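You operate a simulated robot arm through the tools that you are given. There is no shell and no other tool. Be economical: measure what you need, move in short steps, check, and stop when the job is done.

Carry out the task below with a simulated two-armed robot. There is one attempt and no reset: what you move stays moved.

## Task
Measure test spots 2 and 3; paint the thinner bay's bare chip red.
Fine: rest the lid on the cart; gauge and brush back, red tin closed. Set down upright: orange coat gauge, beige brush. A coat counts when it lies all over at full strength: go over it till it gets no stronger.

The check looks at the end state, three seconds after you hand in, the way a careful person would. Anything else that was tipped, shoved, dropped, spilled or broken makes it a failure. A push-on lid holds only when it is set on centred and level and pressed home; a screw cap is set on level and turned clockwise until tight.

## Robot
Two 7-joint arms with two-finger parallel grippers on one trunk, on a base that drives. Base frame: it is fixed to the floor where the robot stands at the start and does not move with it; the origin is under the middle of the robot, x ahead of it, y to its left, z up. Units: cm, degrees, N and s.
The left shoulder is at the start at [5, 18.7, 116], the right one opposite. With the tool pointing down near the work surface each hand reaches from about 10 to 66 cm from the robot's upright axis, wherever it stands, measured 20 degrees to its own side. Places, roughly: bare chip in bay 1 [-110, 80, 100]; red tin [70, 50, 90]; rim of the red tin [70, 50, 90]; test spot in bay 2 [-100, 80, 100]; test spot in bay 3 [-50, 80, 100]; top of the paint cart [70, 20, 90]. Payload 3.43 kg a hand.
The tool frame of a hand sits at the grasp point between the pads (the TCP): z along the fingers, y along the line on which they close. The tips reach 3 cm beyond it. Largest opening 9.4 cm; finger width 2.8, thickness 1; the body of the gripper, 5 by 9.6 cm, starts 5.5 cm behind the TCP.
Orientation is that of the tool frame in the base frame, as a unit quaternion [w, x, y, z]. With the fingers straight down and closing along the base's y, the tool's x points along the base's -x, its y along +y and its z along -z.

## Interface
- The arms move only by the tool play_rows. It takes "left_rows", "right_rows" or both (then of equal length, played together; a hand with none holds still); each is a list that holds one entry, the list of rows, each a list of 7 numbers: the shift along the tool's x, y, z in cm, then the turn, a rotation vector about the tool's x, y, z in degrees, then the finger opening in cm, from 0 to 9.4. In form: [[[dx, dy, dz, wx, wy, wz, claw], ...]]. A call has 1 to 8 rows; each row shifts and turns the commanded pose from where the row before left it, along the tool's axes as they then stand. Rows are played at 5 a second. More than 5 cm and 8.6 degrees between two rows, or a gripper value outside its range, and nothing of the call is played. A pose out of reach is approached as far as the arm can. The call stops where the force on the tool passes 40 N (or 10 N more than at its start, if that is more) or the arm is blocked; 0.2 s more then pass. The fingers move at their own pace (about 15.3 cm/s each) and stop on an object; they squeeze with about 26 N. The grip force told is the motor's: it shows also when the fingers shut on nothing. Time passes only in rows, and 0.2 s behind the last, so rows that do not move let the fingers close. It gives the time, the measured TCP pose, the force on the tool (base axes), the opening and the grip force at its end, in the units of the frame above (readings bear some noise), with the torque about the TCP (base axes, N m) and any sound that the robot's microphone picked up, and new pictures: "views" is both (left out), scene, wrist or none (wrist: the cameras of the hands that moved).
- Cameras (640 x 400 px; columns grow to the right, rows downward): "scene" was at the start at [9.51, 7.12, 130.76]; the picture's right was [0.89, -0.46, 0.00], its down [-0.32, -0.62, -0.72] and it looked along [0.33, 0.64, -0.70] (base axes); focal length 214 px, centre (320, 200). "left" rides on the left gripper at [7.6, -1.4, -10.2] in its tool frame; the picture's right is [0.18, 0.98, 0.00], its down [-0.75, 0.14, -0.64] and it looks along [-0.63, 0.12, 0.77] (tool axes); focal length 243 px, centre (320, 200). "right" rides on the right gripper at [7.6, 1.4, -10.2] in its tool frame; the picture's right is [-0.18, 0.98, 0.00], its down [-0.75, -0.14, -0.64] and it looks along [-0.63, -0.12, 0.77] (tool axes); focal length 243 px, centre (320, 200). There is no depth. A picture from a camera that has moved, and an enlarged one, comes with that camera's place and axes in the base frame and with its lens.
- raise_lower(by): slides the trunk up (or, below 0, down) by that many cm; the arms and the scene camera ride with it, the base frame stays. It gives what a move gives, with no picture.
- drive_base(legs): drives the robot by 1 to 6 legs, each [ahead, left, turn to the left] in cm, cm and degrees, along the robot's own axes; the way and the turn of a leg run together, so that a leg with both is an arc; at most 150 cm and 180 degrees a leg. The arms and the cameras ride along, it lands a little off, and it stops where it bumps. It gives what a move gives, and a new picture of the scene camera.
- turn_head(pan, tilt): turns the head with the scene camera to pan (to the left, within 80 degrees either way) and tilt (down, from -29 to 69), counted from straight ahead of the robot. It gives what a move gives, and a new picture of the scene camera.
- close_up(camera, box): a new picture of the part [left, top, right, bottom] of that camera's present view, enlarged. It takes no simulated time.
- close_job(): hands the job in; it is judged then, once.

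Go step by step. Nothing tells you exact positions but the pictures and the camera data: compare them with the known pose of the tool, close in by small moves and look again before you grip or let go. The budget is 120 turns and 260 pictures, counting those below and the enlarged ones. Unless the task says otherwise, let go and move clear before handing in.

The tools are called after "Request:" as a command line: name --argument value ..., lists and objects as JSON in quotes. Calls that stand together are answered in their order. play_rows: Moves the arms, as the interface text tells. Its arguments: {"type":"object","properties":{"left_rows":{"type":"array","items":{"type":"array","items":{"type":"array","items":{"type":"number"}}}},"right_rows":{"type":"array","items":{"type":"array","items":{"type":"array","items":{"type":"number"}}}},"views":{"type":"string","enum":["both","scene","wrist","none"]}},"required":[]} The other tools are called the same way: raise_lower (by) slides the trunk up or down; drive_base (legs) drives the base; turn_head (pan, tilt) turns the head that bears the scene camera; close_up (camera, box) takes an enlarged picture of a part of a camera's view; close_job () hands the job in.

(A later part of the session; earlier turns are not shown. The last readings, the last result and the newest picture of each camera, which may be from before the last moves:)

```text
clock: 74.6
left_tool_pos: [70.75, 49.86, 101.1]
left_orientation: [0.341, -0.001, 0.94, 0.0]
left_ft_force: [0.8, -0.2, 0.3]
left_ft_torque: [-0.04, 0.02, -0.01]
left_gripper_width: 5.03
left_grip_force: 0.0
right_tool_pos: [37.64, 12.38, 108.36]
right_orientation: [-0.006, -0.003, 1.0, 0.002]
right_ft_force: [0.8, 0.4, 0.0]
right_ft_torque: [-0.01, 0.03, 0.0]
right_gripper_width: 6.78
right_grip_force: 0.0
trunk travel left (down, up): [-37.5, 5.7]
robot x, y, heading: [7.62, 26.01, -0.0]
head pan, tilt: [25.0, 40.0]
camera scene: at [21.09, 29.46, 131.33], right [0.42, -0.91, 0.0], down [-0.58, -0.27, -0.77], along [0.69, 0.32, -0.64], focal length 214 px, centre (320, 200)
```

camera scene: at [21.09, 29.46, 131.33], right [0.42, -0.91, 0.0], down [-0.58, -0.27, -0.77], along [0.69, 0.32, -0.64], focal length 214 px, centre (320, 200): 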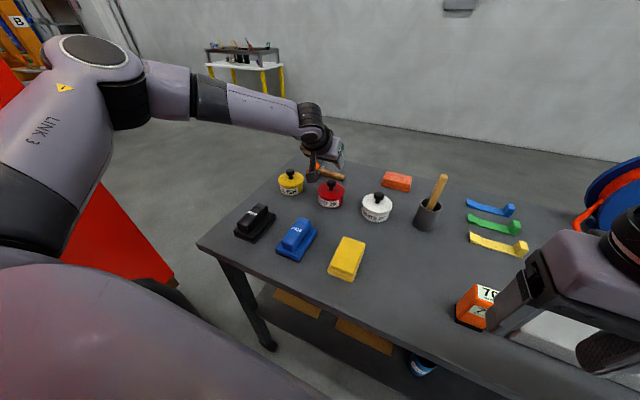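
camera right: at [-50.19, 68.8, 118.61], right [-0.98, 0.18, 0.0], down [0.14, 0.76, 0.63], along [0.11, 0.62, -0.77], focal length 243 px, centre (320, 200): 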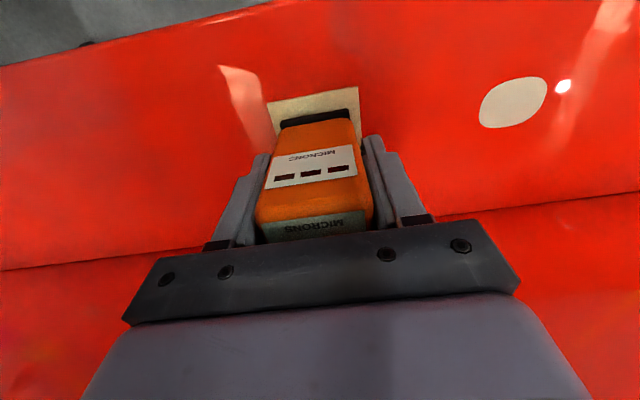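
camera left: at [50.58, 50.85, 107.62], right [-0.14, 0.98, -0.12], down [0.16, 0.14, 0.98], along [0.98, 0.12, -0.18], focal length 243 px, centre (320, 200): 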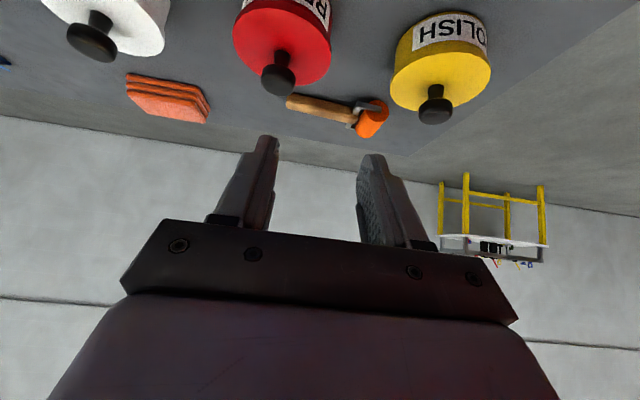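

No bump; base at x≈7.6 and now within easy reach. I take the tilt back to 16° and go over the knob.

Request:
play_rows --left_rows '[[[0, 0, -1, 0, 8, 0, 5], [0, 0, 0, 0, 8, 0, 5], [0, 0, 0, 0, 8, 0, 5], [1.83, -1.46, 1.8, 0, 0, 0, 5], [0, 0, 0, 0, 0, 0, 5]]]' --views "none"

Request:
close_up --camera "left" --box '[220, 40, 420, 200]'

Request:
close_up --camera "scene" --box '[270, 120, 390, 220]'

```text
clock: 75.8
left_tool_pos: [65.16, 50.58, 100.41]
left_orientation: [0.14, 0.0, 0.99, -0.001]
left_ft_force: [-0.3, -0.5, -0.5]
left_ft_torque: [-0.02, -0.02, -0.03]
left_gripper_width: 4.99
left_grip_force: 0.1
left hand out of reach, approached as far as the arm can: row 1, 2, 3
right_tool_pos: [37.58, 12.35, 108.44]
right_orientation: [-0.004, -0.002, 1.0, 0.0]
right_ft_force: [-0.2, -0.7, -0.1]
right_ft_torque: [0.02, -0.01, 0.04]
right_gripper_width: 6.78
right_grip_force: 0.0
trunk travel left (down, up): [-37.5, 5.7]
robot x, y, heading: [7.63, 26.39, 0.1]
head pan, tilt: [25.0, 40.0]
```

```text
2.50 times, centred on (320, 120) of left
camera zoom: at [55.06, 49.22, 108.25], right [-0.18, 0.98, -0.05], down [0.55, 0.14, 0.83], along [0.82, 0.12, -0.56], focal length 606 px, centre (320, 400)
```

zoom: 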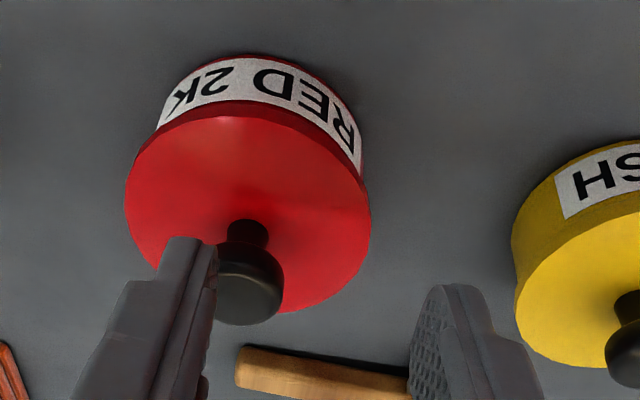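

```text
4.00 times, centred on (330, 170) of scene
camera zoom: at [20.97, 29.46, 131.35], right [0.42, -0.91, 0.0], down [-0.58, -0.27, -0.77], along [0.69, 0.32, -0.64], focal length 858 px, centre (280, 320)
```

zoom: 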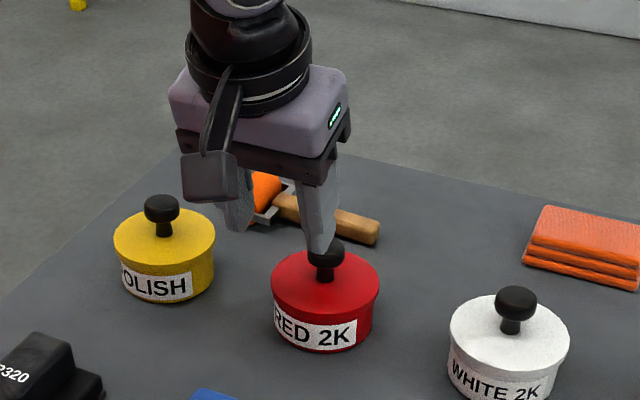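

Still slightly short at this tilt; I edge the base ahead another 3 cm.

Request:
drive_base --legs '[[3, 0, 0]]'

Request:
play_rows --left_rows '[[[-0.8, -1.1, 0.6, 0, 0, 0, 5], [-0.3, -1.1, 0.6, 0, 0, 0, 5], [0, 0, 0, 0, 0, 0, 5]]]' --views "none"

Request:
close_up --camera "left" --box '[220, 40, 420, 200]'

```text
clock: 76.6
left_tool_pos: [68.33, 50.48, 100.46]
left_orientation: [0.139, -0.001, 0.99, -0.001]
left_ft_force: [-0.4, -0.1, -0.5]
left_ft_torque: [-0.04, 0.04, 0.0]
left_gripper_width: 5.0
left_grip_force: 0.0
right_tool_pos: [40.7, 12.34, 108.3]
right_orientation: [-0.006, -0.002, 1.0, 0.001]
right_ft_force: [0.6, 1.1, 0.3]
right_ft_torque: [0.02, 0.02, 0.01]
right_gripper_width: 6.8
right_grip_force: 0.1
trunk travel left (down, up): [-37.5, 5.7]
robot x, y, heading: [10.41, 26.21, 0.3]
head pan, tilt: [25.0, 40.0]
camera scene: at [24.07, 29.46, 131.33], right [0.42, -0.91, 0.0], down [-0.58, -0.27, -0.77], along [0.69, 0.32, -0.64], focal length 214 px, centre (320, 200)
```

scene: 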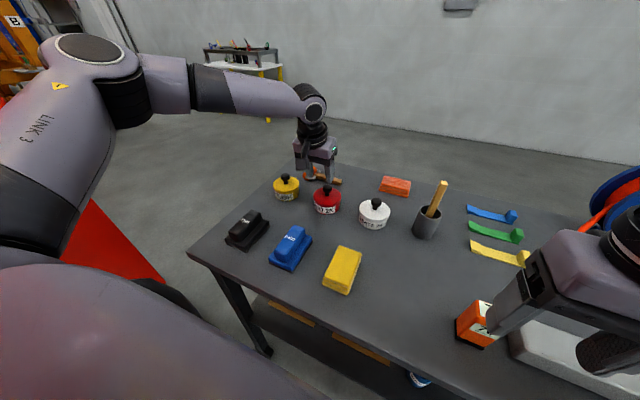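

```text
clock: 77.4
left_tool_pos: [67.8, 50.03, 100.24]
left_orientation: [0.141, 0.0, 0.99, -0.001]
left_ft_force: [-0.2, -0.3, 0.0]
left_ft_torque: [-0.01, 0.04, -0.01]
left_gripper_width: 5.01
left_grip_force: 0.0
left hand out of reach, approached as far as the arm can: row 1, 2
right_tool_pos: [40.5, 12.45, 108.4]
right_orientation: [-0.006, -0.003, 1.0, 0.001]
right_ft_force: [0.5, 0.8, 1.0]
right_ft_torque: [0.0, -0.01, -0.03]
right_gripper_width: 6.82
right_grip_force: 0.1
trunk travel left (down, up): [-37.5, 5.7]
robot x, y, heading: [10.33, 26.11, 0.0]
head pan, tilt: [25.0, 40.0]
```

```text
2.50 times, centred on (320, 120) of left
camera zoom: at [57.66, 48.73, 108.01], right [-0.18, 0.98, -0.05], down [0.54, 0.14, 0.83], along [0.82, 0.12, -0.56], focal length 606 px, centre (320, 400)
```

zoom: 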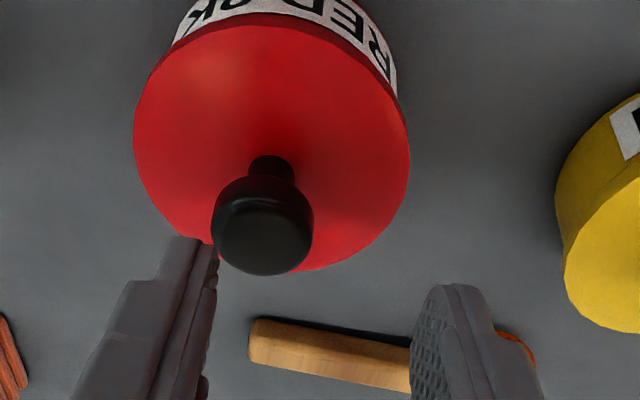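

The limit seems set by the wrist being above the shoulder; I raise the trunk 5 cm so the arm hangs lower, then re-approach.

Request:
raise_lower --by 5

Request:
play_rows --left_rows '[[[0, 0, 3, 0, 0, 0, 5], [-1.0, -1.6, 2.5, 0, 0, 0, 5], [0, 0, 0, 0, 0, 0, 5]]]' --views "none"

Request:
close_up --camera "left" --box '[220, 40, 420, 200]'

```text
clock: 78.3
left_tool_pos: [67.75, 50.02, 105.17]
left_orientation: [0.141, -0.001, 0.99, 0.0]
left_ft_force: [-0.4, -0.4, 0.1]
left_ft_torque: [-0.01, -0.02, 0.02]
left_gripper_width: 5.01
left_grip_force: 0.1
right_tool_pos: [40.55, 12.43, 113.34]
right_orientation: [-0.005, -0.002, 1.0, 0.0]
right_ft_force: [0.0, -0.5, -0.2]
right_ft_torque: [0.0, -0.01, -0.02]
right_gripper_width: 6.8
right_grip_force: 0.1
trunk travel left (down, up): [-42.5, 0.7]
robot x, y, heading: [10.29, 26.16, 0.3]
head pan, tilt: [25.0, 40.0]
```

```text
clock: 79.1
left_tool_pos: [67.15, 50.79, 101.96]
left_orientation: [0.141, 0.0, 0.99, -0.001]
left_ft_force: [0.8, 1.0, 0.2]
left_ft_torque: [0.02, 0.0, 0.01]
left_gripper_width: 5.0
left_grip_force: 0.0
left hand out of reach, approached as far as the arm can: row 1, 2
right_tool_pos: [40.63, 12.43, 113.22]
right_orientation: [-0.004, -0.002, 1.0, 0.001]
right_ft_force: [-0.3, 0.4, 0.3]
right_ft_torque: [0.01, 0.01, 0.03]
right_gripper_width: 6.82
right_grip_force: 0.0
trunk travel left (down, up): [-42.5, 0.7]
robot x, y, heading: [10.14, 26.17, -0.0]
head pan, tilt: [25.0, 40.0]
```

```text
2.50 times, centred on (320, 120) of left
camera zoom: at [56.94, 49.4, 109.76], right [-0.18, 0.98, -0.05], down [0.54, 0.14, 0.83], along [0.82, 0.12, -0.56], focal length 606 px, centre (320, 400)
```

zoom: 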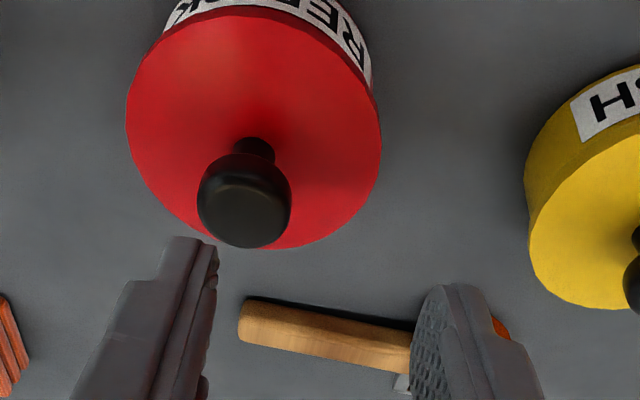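

Lowering costs reach, so the opposite helps: I raise the hands and lower the trunk by 14 cm.

Request:
play_rows --left_rows '[[[1, 0, -4.5, 0, 0, 0, 5], [1, 0, -4.5, 0, 0, 0, 5], [0, 0, -4.5, 0, 0, 0, 5]]]' --right_rows '[[[4, 0, -3, 0, 0, 0, 6.8], [4, 0, -3, 0, 0, 0, 6.8], [0, 0, -3, 0, 0, 0, 6.8]]]' --views "none"

Request:
raise_lower --by -14

```text
clock: 79.7
left_tool_pos: [63.85, 50.65, 108.32]
left_orientation: [0.139, -0.001, 0.99, -0.001]
left_ft_force: [-0.2, -0.2, -0.3]
left_ft_torque: [-0.01, 0.01, 0.0]
left_gripper_width: 5.02
left_grip_force: 0.0
right_tool_pos: [35.29, 11.94, 117.84]
right_orientation: [0.001, 0.009, 1.0, -0.007]
right_ft_force: [14.8, -3.3, 4.6]
right_ft_torque: [0.33, 2.11, 0.07]
right_gripper_width: 6.81
right_grip_force: 0.1
trunk travel left (down, up): [-42.5, 0.7]
robot x, y, heading: [10.52, 26.33, -0.2]
head pan, tilt: [25.0, 40.0]
stopped in row 2 (right hand): the force on the tool passed its limit at 173 N (the readings are from after the stop); the commanded pose is now the measured one
```

```text
clock: 81.4
left_tool_pos: [63.89, 50.67, 94.88]
left_orientation: [0.147, -0.001, 0.989, -0.003]
left_ft_force: [-0.5, 3.1, 24.8]
left_ft_torque: [-0.55, -0.4, 0.02]
left_gripper_width: 4.88
left_grip_force: 0.1
right_tool_pos: [35.05, 11.93, 103.9]
right_orientation: [0.003, 0.008, 1.0, -0.007]
right_ft_force: [33.1, 0.0, -1.5]
right_ft_torque: [0.02, 3.66, -0.4]
right_gripper_width: 6.8
right_grip_force: 0.1
trunk travel left (down, up): [-28.5, 14.7]
robot x, y, heading: [10.27, 26.09, 0.0]
head pan, tilt: [25.0, 40.0]
```

The right hand touched the robot's own body so the call stopped early, and the left fingers are now pressing on something. I lift the left hand at once and look.

Request:
play_rows --left_rows '[[[0, 0, -3, 0, 0, 0, 5], [0, 0, -4, 0, 0, 0, 5], [0, 0, -4, 0, 0, 0, 5]]]' --views "both"

Request:
close_up --camera "scene" --box '[230, 120, 470, 270]'

```text
clock: 82.2
left_tool_pos: [60.7, 50.82, 104.95]
left_orientation: [0.14, 0.0, 0.99, 0.0]
left_ft_force: [-0.4, -0.7, 0.0]
left_ft_torque: [-0.02, 0.01, 0.0]
left_gripper_width: 5.0
left_grip_force: 0.0
right_tool_pos: [35.2, 12.0, 103.64]
right_orientation: [0.002, 0.007, 1.0, -0.007]
right_ft_force: [35.0, -0.2, -2.7]
right_ft_torque: [-0.06, 3.65, -0.49]
right_gripper_width: 6.8
right_grip_force: 0.2
trunk travel left (down, up): [-28.5, 14.7]
robot x, y, heading: [10.35, 25.89, 0.1]
head pan, tilt: [25.0, 40.0]
camera scene: at [23.91, 29.44, 122.35], right [0.42, -0.91, 0.0], down [-0.58, -0.27, -0.77], along [0.69, 0.32, -0.64], focal length 214 px, centre (320, 200)
camera left: at [50.46, 49.51, 112.69], right [-0.18, 0.98, -0.05], down [0.55, 0.14, 0.83], along [0.82, 0.12, -0.56], focal length 243 px, centre (320, 200)
```

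scene: 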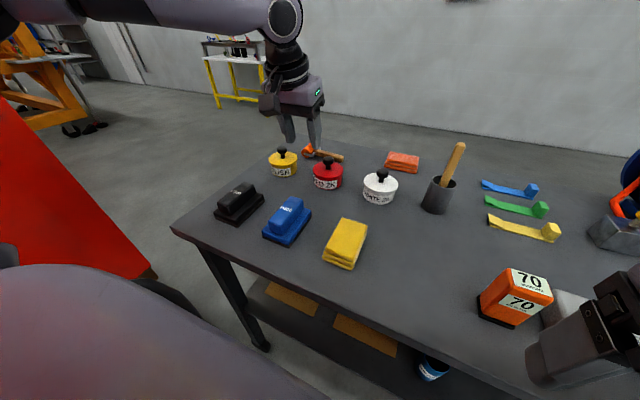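
left: 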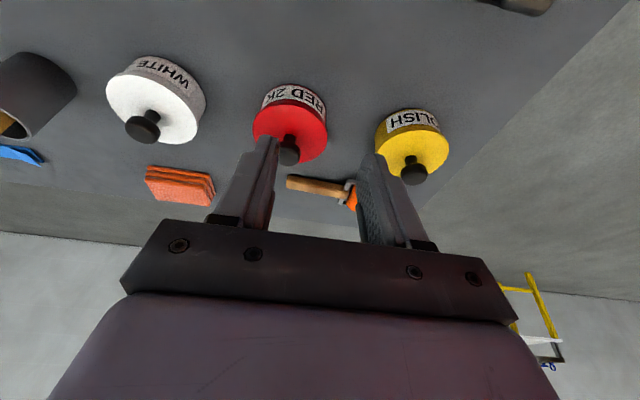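

```text
2.67 times, centred on (350, 195) of scene
camera zoom: at [23.91, 29.44, 122.35], right [0.42, -0.91, 0.0], down [-0.58, -0.27, -0.77], along [0.69, 0.32, -0.64], focal length 572 px, centre (240, 213)
```

zoom: 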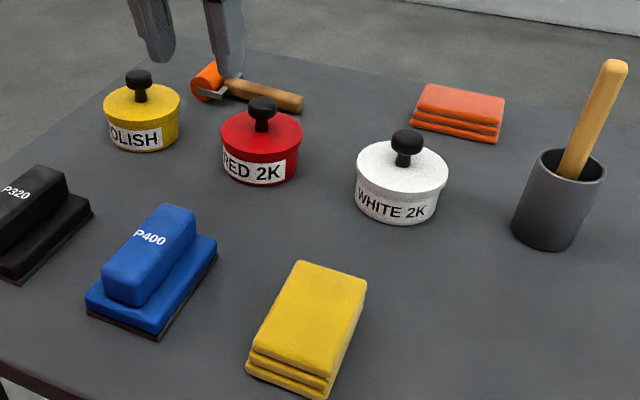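

Everything on the cart stands where it was. I move the right hand forward to release its contact with the robot's body, then advance the left hand over the knob.

Request:
play_rows --right_rows '[[[-2.5, 0, -0.5, 0, 0, 0, 6.8], [-2.5, 0, -0.5, 0, 0, 0, 6.8], [0, 0, 0, 0, 0, 0, 6.8]]]' --views "none"

Request:
play_rows --left_rows '[[[-2.2, -0.8, 1.2, 0, 0, 0, 5], [-2.2, -0.8, 1.2, 0, 0, 0, 5], [-2.1, -0.7, 1.3, 0, 0, 0, 5], [0, 0, 0, 0, 0, 0, 5]]]' --views "none"

Request:
close_up --camera "left" --box '[220, 40, 420, 200]'

```text
clock: 83.0
left_tool_pos: [60.76, 50.76, 104.79]
left_orientation: [0.141, -0.001, 0.99, -0.001]
left_ft_force: [0.0, -0.1, 0.5]
left_ft_torque: [-0.02, 0.01, -0.01]
left_gripper_width: 4.98
left_grip_force: 0.0
right_tool_pos: [40.19, 11.9, 104.89]
right_orientation: [0.002, 0.005, 1.0, -0.009]
right_ft_force: [0.0, 0.4, 0.6]
right_ft_torque: [0.0, 0.0, -0.03]
right_gripper_width: 6.79
right_grip_force: 0.0
trunk travel left (down, up): [-28.5, 14.7]
robot x, y, heading: [10.87, 25.98, -0.2]
head pan, tilt: [25.0, 40.0]
```

```text
clock: 84.0
left_tool_pos: [67.62, 48.84, 103.05]
left_orientation: [0.142, -0.001, 0.99, -0.001]
left_ft_force: [-0.6, -0.4, 0.3]
left_ft_torque: [0.04, -0.02, -0.01]
left_gripper_width: 4.99
left_grip_force: 0.1
left hand out of reach, approached as far as the arm can: row 3
right_tool_pos: [40.35, 12.01, 104.96]
right_orientation: [0.002, 0.007, 1.0, -0.008]
right_ft_force: [-0.5, -0.2, -0.8]
right_ft_torque: [0.03, -0.01, 0.03]
right_gripper_width: 6.82
right_grip_force: 0.0
trunk travel left (down, up): [-28.5, 14.7]
robot x, y, heading: [10.7, 25.83, 0.0]
head pan, tilt: [25.0, 40.0]
```

```text
2.50 times, centred on (320, 120) of left
camera zoom: at [57.45, 47.51, 110.76], right [-0.18, 0.98, -0.05], down [0.54, 0.14, 0.83], along [0.82, 0.12, -0.56], focal length 606 px, centre (320, 400)
```

zoom: 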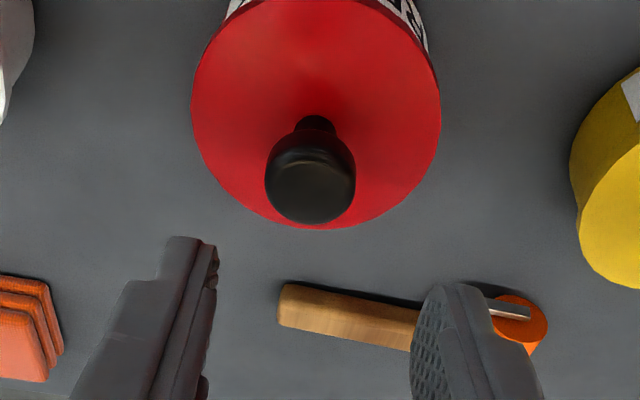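

Reach is now better lower down. I go down 4 and forward to straddle the knob.

Request:
play_rows --left_rows '[[[1.1, 0, 3.84, 0, 0, 0, 5], [-1.4, -0.3, 0.92, 0, 0, 0, 5], [0, 0, 0, 0, 0, 0, 5]]]' --views "none"

Request:
close_up --camera "left" --box '[220, 40, 420, 200]'

Request:
close_up --camera "scene" --box '[280, 110, 400, 210]'

```text
clock: 84.8
left_tool_pos: [68.31, 49.15, 98.53]
left_orientation: [0.142, 0.0, 0.99, -0.002]
left_ft_force: [-0.3, -0.6, -0.6]
left_ft_torque: [0.0, 0.02, -0.04]
left_gripper_width: 5.0
left_grip_force: 0.0
left hand out of reach, approached as far as the arm can: row 2
right_tool_pos: [40.22, 11.94, 104.93]
right_orientation: [0.001, 0.006, 1.0, -0.008]
right_ft_force: [0.5, 0.0, -0.7]
right_ft_torque: [-0.01, -0.01, 0.03]
right_gripper_width: 6.8
right_grip_force: 0.2
trunk travel left (down, up): [-28.5, 14.7]
robot x, y, heading: [10.33, 26.15, 0.2]
head pan, tilt: [25.0, 40.0]
```

```text
2.50 times, centred on (320, 120) of left
camera zoom: at [58.12, 47.88, 106.26], right [-0.18, 0.98, -0.05], down [0.54, 0.14, 0.83], along [0.82, 0.12, -0.56], focal length 606 px, centre (320, 400)
```

zoom: 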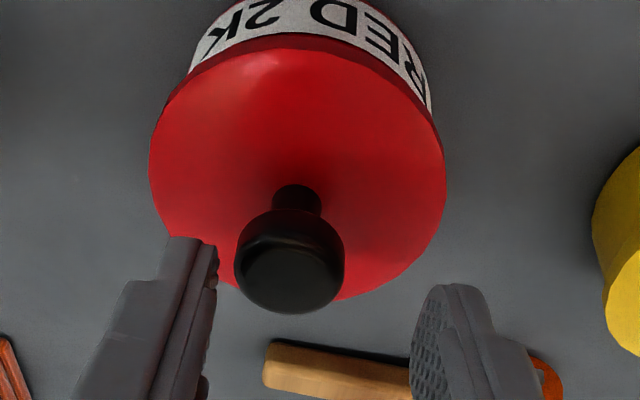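

```text
4.00 times, centred on (340, 160) of scene
camera zoom: at [23.96, 29.46, 122.35], right [0.42, -0.91, 0.0], down [-0.58, -0.27, -0.77], along [0.69, 0.32, -0.64], focal length 858 px, centre (240, 360)
```

zoom: 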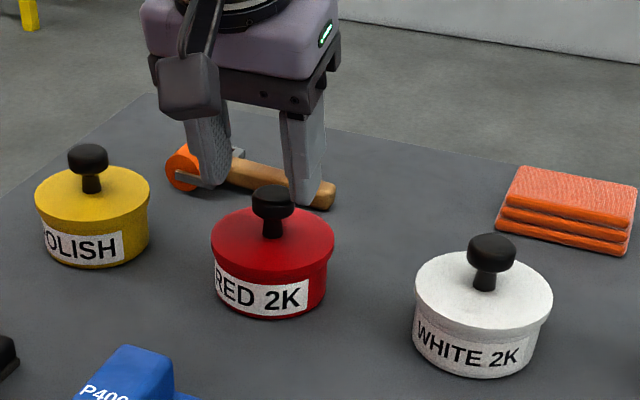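

A bit more tilt will do: I tilt to 28° and lower onto the knob.

Request:
play_rows --left_rows '[[[0, 0, 0, 0, -6, 0, 5], [0, 0, 0, 0, -6, 0, 5], [0.3, -0.3, 0.9, 0, 0, 0, 5], [0.3, -0.3, 0.9, 0, 0, 0, 5], [0.29, 0, 0.6, 0, 0, 0, 5], [0, 0, 0, 0, 0, 0, 5]]]' --views "none"

Request:
close_up --camera "left" --box '[220, 40, 420, 200]'

Request:
close_up --camera "scene" --box '[280, 110, 400, 210]'

```text
clock: 86.2
left_tool_pos: [68.47, 48.75, 95.97]
left_orientation: [0.244, 0.0, 0.97, -0.001]
left_ft_force: [-0.6, -0.2, -0.5]
left_ft_torque: [0.01, 0.01, 0.01]
left_gripper_width: 5.0
left_grip_force: 0.1
right_tool_pos: [40.17, 11.96, 104.81]
right_orientation: [0.002, 0.005, 1.0, -0.008]
right_ft_force: [0.5, -0.1, -0.2]
right_ft_torque: [0.01, -0.01, 0.01]
right_gripper_width: 6.79
right_grip_force: 0.0
trunk travel left (down, up): [-28.5, 14.7]
robot x, y, heading: [10.27, 25.93, 0.2]
head pan, tilt: [25.0, 40.0]
```

```text
2.50 times, centred on (320, 120) of left
camera zoom: at [57.07, 47.21, 101.51], right [-0.16, 0.98, -0.09], down [0.36, 0.14, 0.92], along [0.92, 0.12, -0.38], focal length 606 px, centre (320, 400)
```

zoom: 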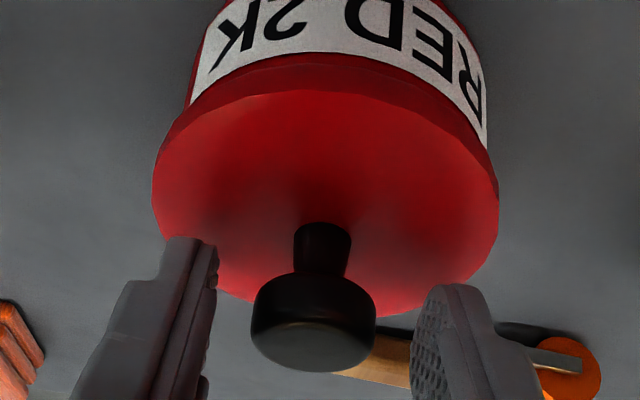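

```text
4.00 times, centred on (340, 160) of scene
camera zoom: at [23.95, 29.46, 122.35], right [0.42, -0.91, 0.0], down [-0.58, -0.27, -0.77], along [0.69, 0.32, -0.64], focal length 858 px, centre (240, 360)
```

zoom: 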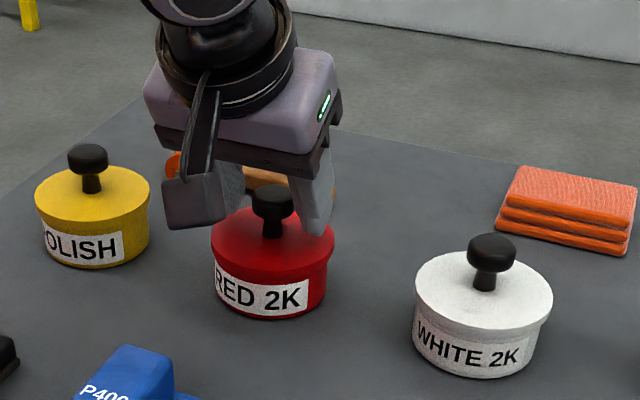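

The knob sits right between the fingertips. I close on it.

Request:
play_rows --left_rows '[[[0, -0.2, 0, 0, 0, 0, 4], [0, 0, 0, 0, 0, 0, 3], [0, 0, 0, 0, 0, 0, 1], [0, 0, 0, 0, 0, 0, 1], [0, 0, 0, 0, 0, 0, 1]]]' --views "none"

Request:
close_up --camera "left" --box '[220, 40, 420, 200]'

```text
clock: 87.4
left_tool_pos: [68.58, 48.45, 96.15]
left_orientation: [0.243, -0.001, 0.97, -0.001]
left_ft_force: [-0.5, 0.8, 0.3]
left_ft_torque: [-0.03, -0.01, 0.02]
left_gripper_width: 2.62
left_grip_force: 25.5
right_tool_pos: [40.2, 11.94, 104.86]
right_orientation: [0.002, 0.006, 1.0, -0.007]
right_ft_force: [-0.1, 0.6, 0.7]
right_ft_torque: [-0.03, -0.03, 0.03]
right_gripper_width: 6.81
right_grip_force: 0.1
trunk travel left (down, up): [-28.5, 14.7]
robot x, y, heading: [10.65, 26.27, 0.0]
head pan, tilt: [25.0, 40.0]
```

```text
2.50 times, centred on (320, 120) of left
camera zoom: at [57.07, 47.03, 101.55], right [-0.16, 0.98, -0.09], down [0.36, 0.14, 0.92], along [0.92, 0.12, -0.38], focal length 606 px, centre (320, 400)
```

zoom: 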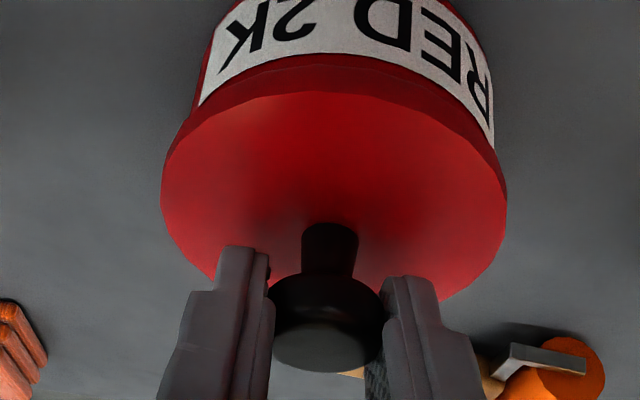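

Knob gripped (closed-lid pose ≈ [68.55,48.5,96.1]). I pull straight up in small steps.

Request:
play_rows --left_rows '[[[-0.14, 0, -0.26, 0, 0, 0, 1], [-0.14, 0, -0.26, 0, 0, 0, 1], [-0.24, 0, -0.44, 0, 0, 0, 1], [-0.24, 0, -0.44, 0, 0, 0, 1], [-0.47, 0, -0.88, 0, 0, 0, 1], [-0.47, 0, -0.88, 0, 0, 0, 1], [0, 0, 0, 0, 0, 0, 1]]]' --views "wrist"

Request:
close_up --camera "scene" --box '[280, 110, 400, 210]'

```text
clock: 89.0
left_tool_pos: [68.61, 48.39, 99.69]
left_orientation: [0.244, -0.001, 0.97, 0.0]
left_ft_force: [0.1, 0.7, -0.1]
left_ft_torque: [0.01, -0.01, -0.05]
left_gripper_width: 2.62
left_grip_force: 25.3
right_tool_pos: [40.28, 11.87, 104.89]
right_orientation: [0.002, 0.007, 1.0, -0.008]
right_ft_force: [0.7, 0.8, 0.4]
right_ft_torque: [-0.01, -0.01, -0.01]
right_gripper_width: 6.82
right_grip_force: 0.0
trunk travel left (down, up): [-28.5, 14.7]
robot x, y, heading: [10.62, 25.72, 0.0]
head pan, tilt: [25.0, 40.0]
camera left: at [57.06, 47.02, 105.22], right [-0.16, 0.98, -0.09], down [0.36, 0.14, 0.92], along [0.92, 0.12, -0.38], focal length 243 px, centre (320, 200)
```

left: 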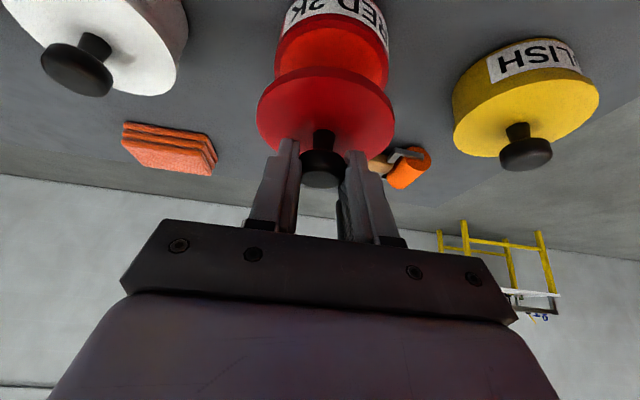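

```text
4.00 times, centred on (340, 160) of scene
camera zoom: at [23.96, 29.47, 122.34], right [0.42, -0.91, 0.0], down [-0.58, -0.27, -0.77], along [0.69, 0.32, -0.64], focal length 858 px, centre (240, 360)
```

zoom: 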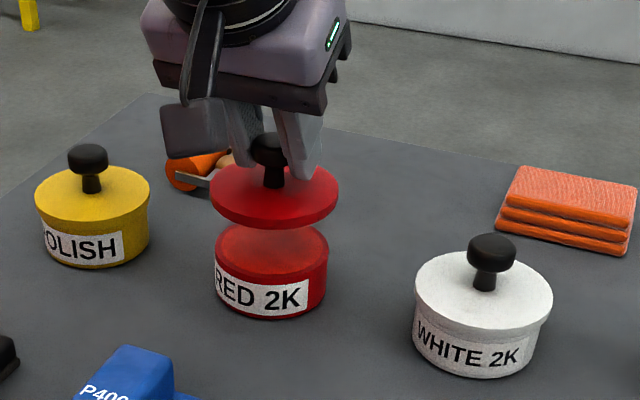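

The lid is off and the tin is full. I carry the lid to the free spot near [58,25] on the cart.

Request:
play_rows --left_rows '[[[-1.89, 0, -3.52, 0, 0, 0, 1], [1.557, -3.9, -0.835, 0, 0, 0, 1], [1.557, -3.9, -0.835, 0, 0, 0, 1], [1.557, -3.9, -0.835, 0, 0, 0, 1], [1.557, -3.9, -0.835, 0, 0, 0, 1], [1.557, -3.9, -0.835, 0, 0, 0, 1], [1.557, -3.9, -0.835, 0, 0, 0, 1], [0, 0, 0, 0, 0, 0, 1]]]' --views "both"

```text
clock: 90.8
left_tool_pos: [58.42, 38.74, 102.45]
left_orientation: [0.243, -0.001, 0.97, -0.002]
left_ft_force: [-0.2, 0.4, -0.4]
left_ft_torque: [0.0, 0.03, -0.04]
left_gripper_width: 2.63
left_grip_force: 26.1
left hand out of reach, approached as far as the arm can: row 3, 4, 5, 6, 7
right_tool_pos: [40.15, 11.89, 104.64]
right_orientation: [0.002, 0.006, 1.0, -0.008]
right_ft_force: [-1.0, 0.2, 0.8]
right_ft_torque: [0.0, 0.0, -0.02]
right_gripper_width: 6.8
right_grip_force: 0.0
trunk travel left (down, up): [-28.5, 14.7]
robot x, y, heading: [10.67, 26.16, -0.1]
head pan, tilt: [25.0, 40.0]
camera scene: at [23.96, 29.46, 122.35], right [0.42, -0.91, 0.0], down [-0.58, -0.27, -0.77], along [0.69, 0.32, -0.64], focal length 214 px, centre (320, 200)
camera left: at [46.83, 37.53, 107.95], right [-0.16, 0.98, -0.09], down [0.36, 0.14, 0.92], along [0.92, 0.12, -0.38], focal length 243 px, centre (320, 200)
```

scene: 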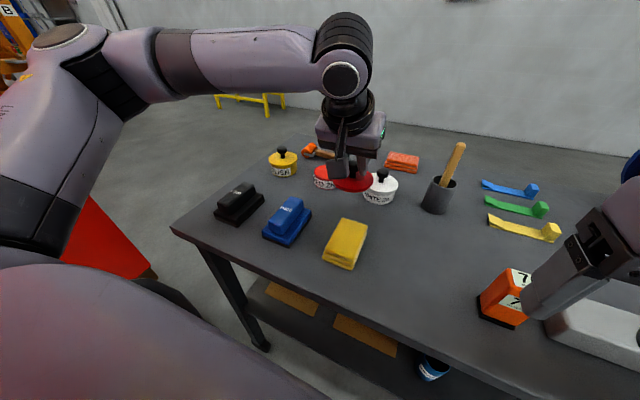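
left: 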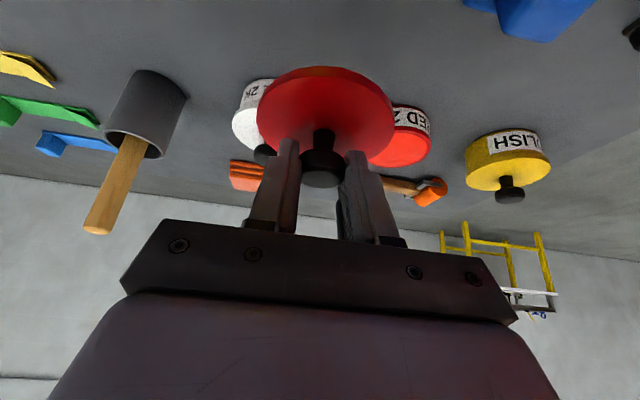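

The left arm can't reach further inward, so I move the base 13.5 cm right, carrying the lid over the free spot.

Request:
drive_base --legs '[[0, -13.5, 0]]'

Request:
close_up --camera "left" --box '[160, 0, 480, 200]'

```text
clock: 92.6
left_tool_pos: [58.35, 25.44, 102.49]
left_orientation: [0.243, 0.0, 0.97, -0.001]
left_ft_force: [0.2, 0.0, -0.1]
left_ft_torque: [0.0, -0.01, 0.0]
left_gripper_width: 2.6
left_grip_force: 26.5
right_tool_pos: [40.1, -1.47, 104.83]
right_orientation: [0.002, 0.006, 1.0, -0.008]
right_ft_force: [0.6, 0.2, 0.3]
right_ft_torque: [-0.02, 0.0, 0.0]
right_gripper_width: 6.8
right_grip_force: 0.1
trunk travel left (down, up): [-28.5, 14.7]
robot x, y, heading: [10.48, 12.51, 0.2]
head pan, tilt: [25.0, 40.0]
camera scene: at [23.97, 16.01, 122.35], right [0.42, -0.91, 0.0], down [-0.58, -0.27, -0.77], along [0.69, 0.32, -0.64], focal length 214 px, centre (320, 200)
```

scene: 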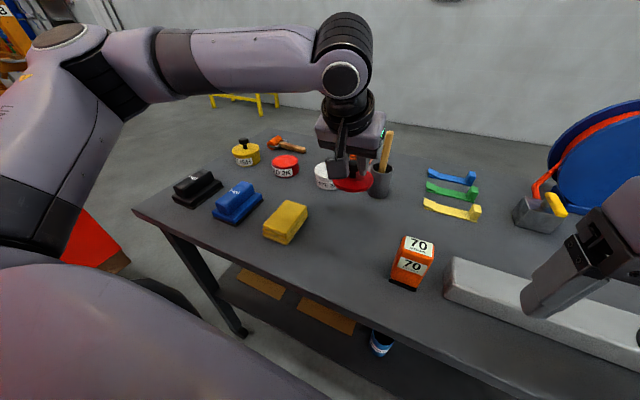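

```text
2.00 times, centred on (320, 100) of left
camera zoom: at [46.85, 24.08, 107.95], right [-0.16, 0.98, -0.09], down [0.36, 0.14, 0.92], along [0.92, 0.12, -0.38], focal length 485 px, centre (320, 400)
```

zoom: 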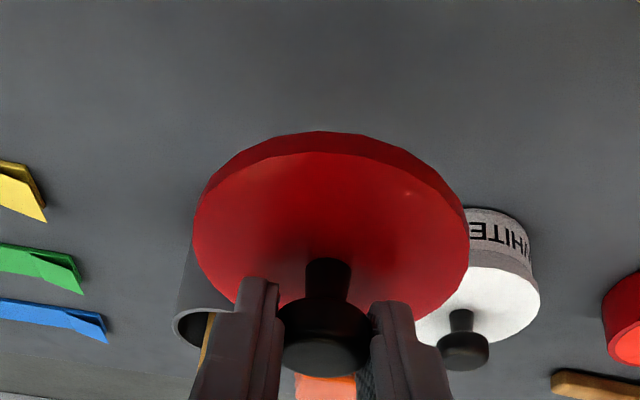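

The lid is over free cart space. I lower it, pulling back 2 cm, then feel for contact.

Request:
play_rows --left_rows '[[[2.06, 0, 1.73, 0, 0, 0, 1], [2.06, 0, 1.73, 0, 0, 0, 1], [1.0, 0, 1.85, 0, 0, 0, 1], [0.24, 0, 0.44, 0, 0, 0, 1], [0, 0, 0, 0, 0, 0, 1]]]' --views "wrist"

Request:
close_up --camera "scene" --box '[280, 130, 440, 240]'

```text
clock: 93.8
left_tool_pos: [56.4, 25.37, 94.95]
left_orientation: [0.243, 0.0, 0.97, -0.001]
left_ft_force: [1.0, 0.0, -0.8]
left_ft_torque: [0.03, -0.03, 0.0]
left_gripper_width: 2.65
left_grip_force: 26.1
right_tool_pos: [40.28, -1.59, 104.71]
right_orientation: [0.001, 0.006, 1.0, -0.008]
right_ft_force: [0.1, -0.7, -0.4]
right_ft_torque: [0.03, -0.01, 0.02]
right_gripper_width: 6.77
right_grip_force: 0.0
trunk travel left (down, up): [-28.5, 14.7]
robot x, y, heading: [10.54, 12.77, 0.3]
head pan, tilt: [25.0, 40.0]
camera left: at [44.81, 24.1, 100.35], right [-0.16, 0.98, -0.09], down [0.36, 0.14, 0.92], along [0.92, 0.12, -0.38], focal length 243 px, centre (320, 200)
```

left: 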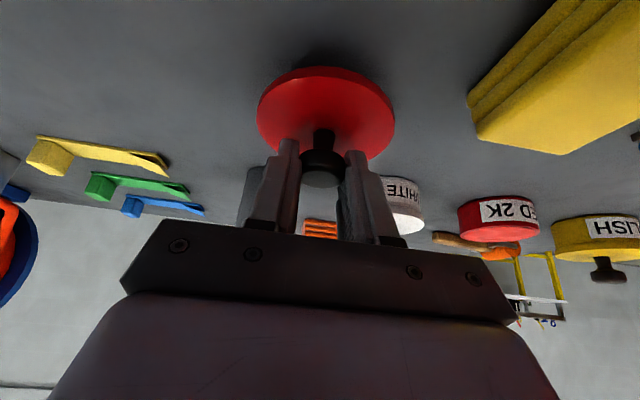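

```text
3.64 times, centred on (360, 185) of scene
camera zoom: at [23.97, 16.03, 122.35], right [0.42, -0.91, 0.0], down [-0.58, -0.27, -0.77], along [0.69, 0.32, -0.64], focal length 780 px, centre (174, 254)
```

zoom: 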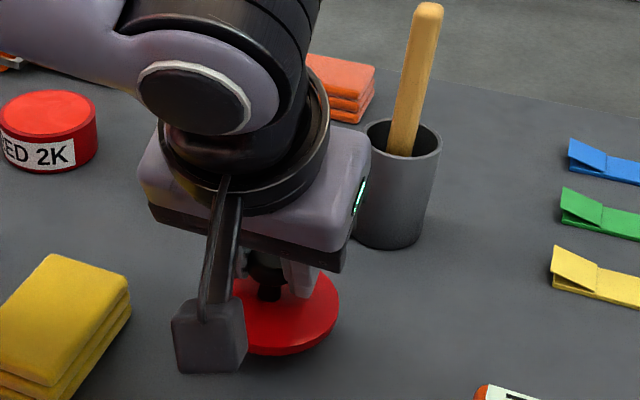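

Lid about 1–2 cm above the cart. I lower in small steps.

Request:
play_rows --left_rows '[[[0.24, 0, 0.44, 0, 0, 0, 1], [0.19, 0, 0.35, 0, 0, 0, 1], [0.14, 0, 0.26, 0, 0, 0, 1], [0.1, 0, 0.18, 0, 0, 0, 1], [0, 0, 0, 0, 0, 0, 1]]]' --views "none"

Request:
close_up --camera "left" --box '[220, 20, 420, 180]'

```text
clock: 95.0
left_tool_pos: [56.37, 25.39, 93.38]
left_orientation: [0.245, 0.0, 0.97, -0.003]
left_ft_force: [-0.5, 0.0, -1.3]
left_ft_torque: [0.02, 0.0, 0.01]
left_gripper_width: 2.63
left_grip_force: 26.6
right_tool_pos: [40.28, -1.49, 104.76]
right_orientation: [0.002, 0.006, 1.0, -0.008]
right_ft_force: [0.5, 0.3, 0.0]
right_ft_torque: [0.01, -0.04, 0.0]
right_gripper_width: 6.79
right_grip_force: 0.1
trunk travel left (down, up): [-28.5, 14.7]
robot x, y, heading: [10.22, 13.04, 0.0]
head pan, tilt: [25.0, 40.0]
```

```text
2.50 times, centred on (320, 100) of left
camera zoom: at [44.8, 24.16, 98.94], right [-0.16, 0.98, -0.09], down [0.36, 0.15, 0.92], along [0.92, 0.11, -0.38], focal length 606 px, centre (320, 450)
```

zoom: 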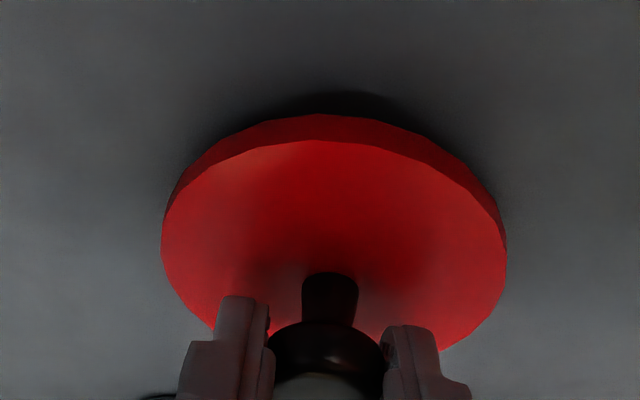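

Request:
play_rows --left_rows '[[[0.12, 0, 0.22, 0, 0, 0, 1], [0.12, 0, 0.22, 0, 0, 0, 1], [0.1, 0, 0.18, 0, 0, 0, 1], [0.1, 0, 0.18, 0, 0, 0, 1], [0, 0, 0, 0, 0, 0, 1]]]' --views "none"

Request:
close_up --camera "left" --box '[220, 20, 420, 180]'

```text
clock: 96.2
left_tool_pos: [56.29, 25.68, 92.61]
left_orientation: [0.244, 0.0, 0.97, -0.002]
left_ft_force: [0.2, -0.2, 3.6]
left_ft_torque: [-0.07, 0.11, -0.01]
left_gripper_width: 2.64
left_grip_force: 25.7
left hand out of reach, approached as far as the arm can: row 4
right_tool_pos: [40.32, -1.34, 104.81]
right_orientation: [0.001, 0.006, 1.0, -0.008]
right_ft_force: [-0.2, -0.9, 0.2]
right_ft_torque: [0.03, 0.0, 0.01]
right_gripper_width: 6.79
right_grip_force: 0.0
trunk travel left (down, up): [-28.5, 14.7]
robot x, y, heading: [10.34, 12.38, 0.1]
head pan, tilt: [25.0, 40.0]
```

```text
2.50 times, centred on (320, 100) of left
camera zoom: at [44.75, 24.35, 98.15], right [-0.16, 0.98, -0.09], down [0.36, 0.15, 0.92], along [0.92, 0.12, -0.38], focal length 606 px, centre (320, 450)
```

zoom: 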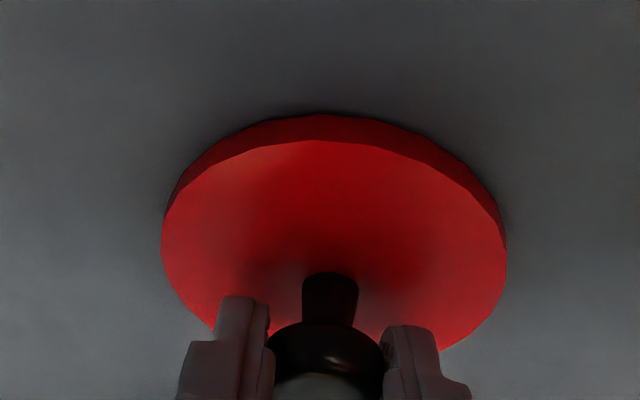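

The lid touches the cart (about 5 N). I release it and rise.

Request:
play_rows --left_rows '[[[0, 0, 0, 0, 0, 0, 3.2], [0, 0, 0, 0, 0, 0, 5], [0, 0, 0, 0, 0, 0, 5], [-0.95, 0.1, -1.76, 0, 0, 0, 5], [-1.4, 0.3, -2.6, 0, 0, 0, 5], [-1.9, 0.5, -3.5, 0, 0, 0, 5], [-1.9, 0.5, -3.5, 0, 0, 0, 5]]]' --views "both"

Request:
close_up --camera "left" --box '[20, 0, 420, 230]'

```text
clock: 97.8
left_tool_pos: [56.26, 27.14, 105.53]
left_orientation: [0.243, -0.001, 0.97, -0.001]
left_ft_force: [0.6, 0.3, -0.2]
left_ft_torque: [0.01, 0.03, -0.01]
left_gripper_width: 5.02
left_grip_force: 0.1
right_tool_pos: [40.25, -1.47, 104.74]
right_orientation: [0.001, 0.006, 1.0, -0.008]
right_ft_force: [-0.1, 0.4, 0.3]
right_ft_torque: [-0.02, 0.03, -0.02]
right_gripper_width: 6.83
right_grip_force: 0.1
trunk travel left (down, up): [-28.5, 14.7]
robot x, y, heading: [10.55, 12.16, -0.1]
head pan, tilt: [25.0, 40.0]
camera scene: at [23.95, 16.02, 122.34], right [0.42, -0.91, 0.0], down [-0.58, -0.27, -0.77], along [0.69, 0.32, -0.64], focal length 214 px, centre (320, 200)
camera left: at [44.69, 25.84, 111.02], right [-0.16, 0.98, -0.09], down [0.36, 0.14, 0.92], along [0.92, 0.12, -0.38], focal length 243 px, centre (320, 200)
```

scene: 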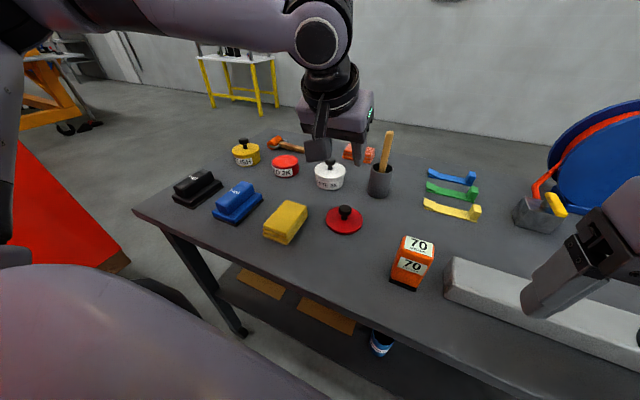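
left: 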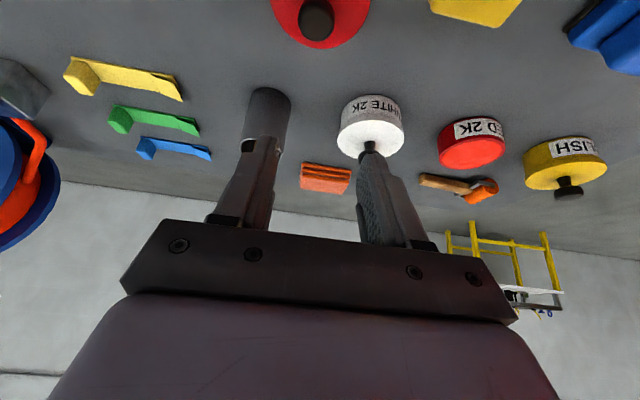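

```text
1.60 times, centred on (220, 115) of left
camera zoom: at [44.69, 25.84, 111.02], right [-0.16, 0.98, -0.09], down [0.36, 0.14, 0.92], along [0.92, 0.12, -0.38], focal length 388 px, centre (480, 336)
```

zoom: 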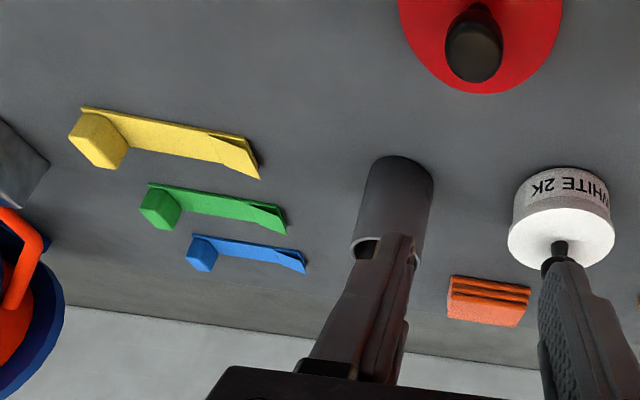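

The lid rests on the cart. Next the brush: handle top ≈ [72.7,21.4,102.6]. I shift the base right 9 cm and tilt the left hand to 45° for a forward approach.

Request:
drive_base --legs '[[0, -9, 0]]'

Request:
play_rows --left_rows '[[[0, 1.2, 0, 0, -8.4, 0, 5], [0, 1, 0, 0, -8.4, 0, 5], [0, 1, 0, 0, 0, 0, 5], [0, 0, 0, 0, 0, 0, 5]]]' --views "both"

Request:
close_up --camera "left" --box '[220, 40, 420, 200]'

Request:
close_up --camera "scene" --box '[260, 110, 420, 230]'

```text
clock: 99.2
left_tool_pos: [56.35, 18.12, 105.49]
left_orientation: [0.244, 0.0, 0.97, -0.001]
left_ft_force: [-0.3, 0.2, -0.5]
left_ft_torque: [0.04, 0.0, -0.01]
left_gripper_width: 4.99
left_grip_force: 0.0
right_tool_pos: [40.2, -10.46, 104.73]
right_orientation: [0.002, 0.006, 1.0, -0.009]
right_ft_force: [0.7, -0.9, -0.5]
right_ft_torque: [0.01, -0.01, -0.02]
right_gripper_width: 6.8
right_grip_force: 0.1
trunk travel left (down, up): [-28.5, 14.7]
robot x, y, heading: [10.78, 3.45, 0.0]
head pan, tilt: [25.0, 40.0]
camera scene: at [23.98, 7.05, 122.35], right [0.42, -0.91, 0.0], down [-0.58, -0.27, -0.77], along [0.69, 0.32, -0.64], focal length 214 px, centre (320, 200)
```

scene: 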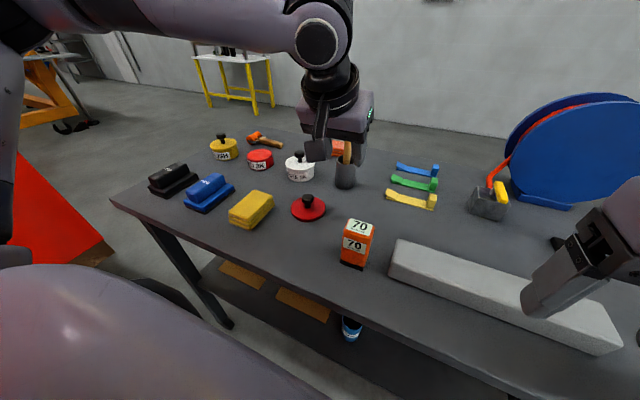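

```text
clock: 100.2
left_tool_pos: [56.32, 21.33, 105.44]
left_orientation: [0.383, 0.0, 0.924, -0.002]
left_ft_force: [0.0, 0.4, 0.3]
left_ft_torque: [0.01, -0.02, -0.02]
left_gripper_width: 5.0
left_grip_force: 0.1
right_tool_pos: [40.39, -10.32, 104.79]
right_orientation: [0.002, 0.007, 1.0, -0.008]
right_ft_force: [0.2, 0.6, 0.2]
right_ft_torque: [0.0, -0.02, -0.01]
right_gripper_width: 6.81
right_grip_force: 0.1
trunk travel left (down, up): [-28.5, 14.7]
robot x, y, heading: [10.26, 3.91, 0.2]
head pan, tilt: [25.0, 40.0]
camera scene: at [23.98, 7.08, 122.35], right [0.42, -0.91, 0.0], down [-0.58, -0.27, -0.77], along [0.69, 0.32, -0.64], focal length 214 px, centre (320, 200)
camera left: at [43.68, 20.06, 107.41], right [-0.13, 0.98, -0.13], down [0.08, 0.14, 0.99], along [0.99, 0.12, -0.09], focal length 243 px, centre (320, 200)
```

scene: 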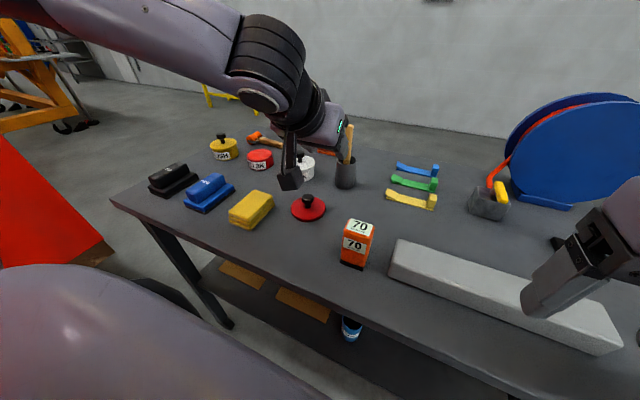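
left: 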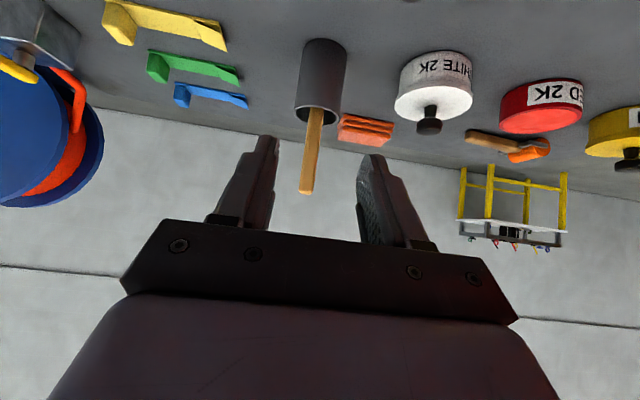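

```text
2.50 times, centred on (320, 120) of left
camera zoom: at [43.68, 20.06, 107.41], right [-0.13, 0.98, -0.13], down [0.08, 0.14, 0.99], along [0.99, 0.12, -0.09], focal length 606 px, centre (320, 400)
```

zoom: 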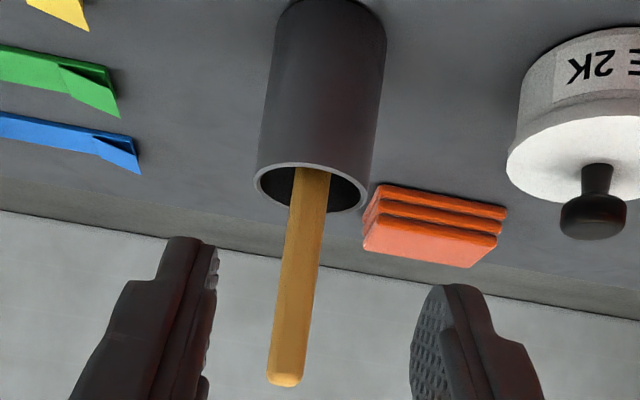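

```text
3.33 times, centred on (340, 170) of scene
camera zoom: at [23.98, 7.08, 122.35], right [0.42, -0.91, 0.0], down [-0.58, -0.27, -0.77], along [0.69, 0.32, -0.64], focal length 715 px, centre (253, 300)
```

zoom: 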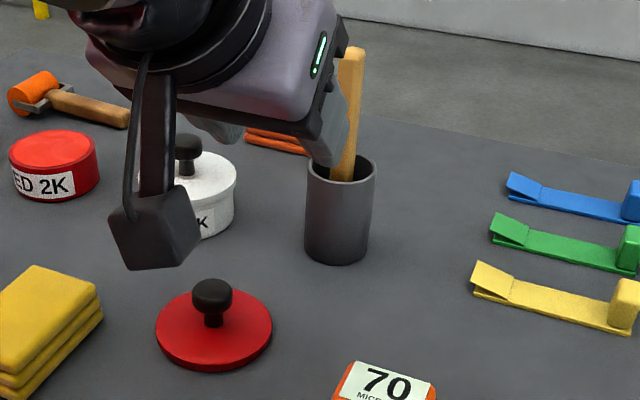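

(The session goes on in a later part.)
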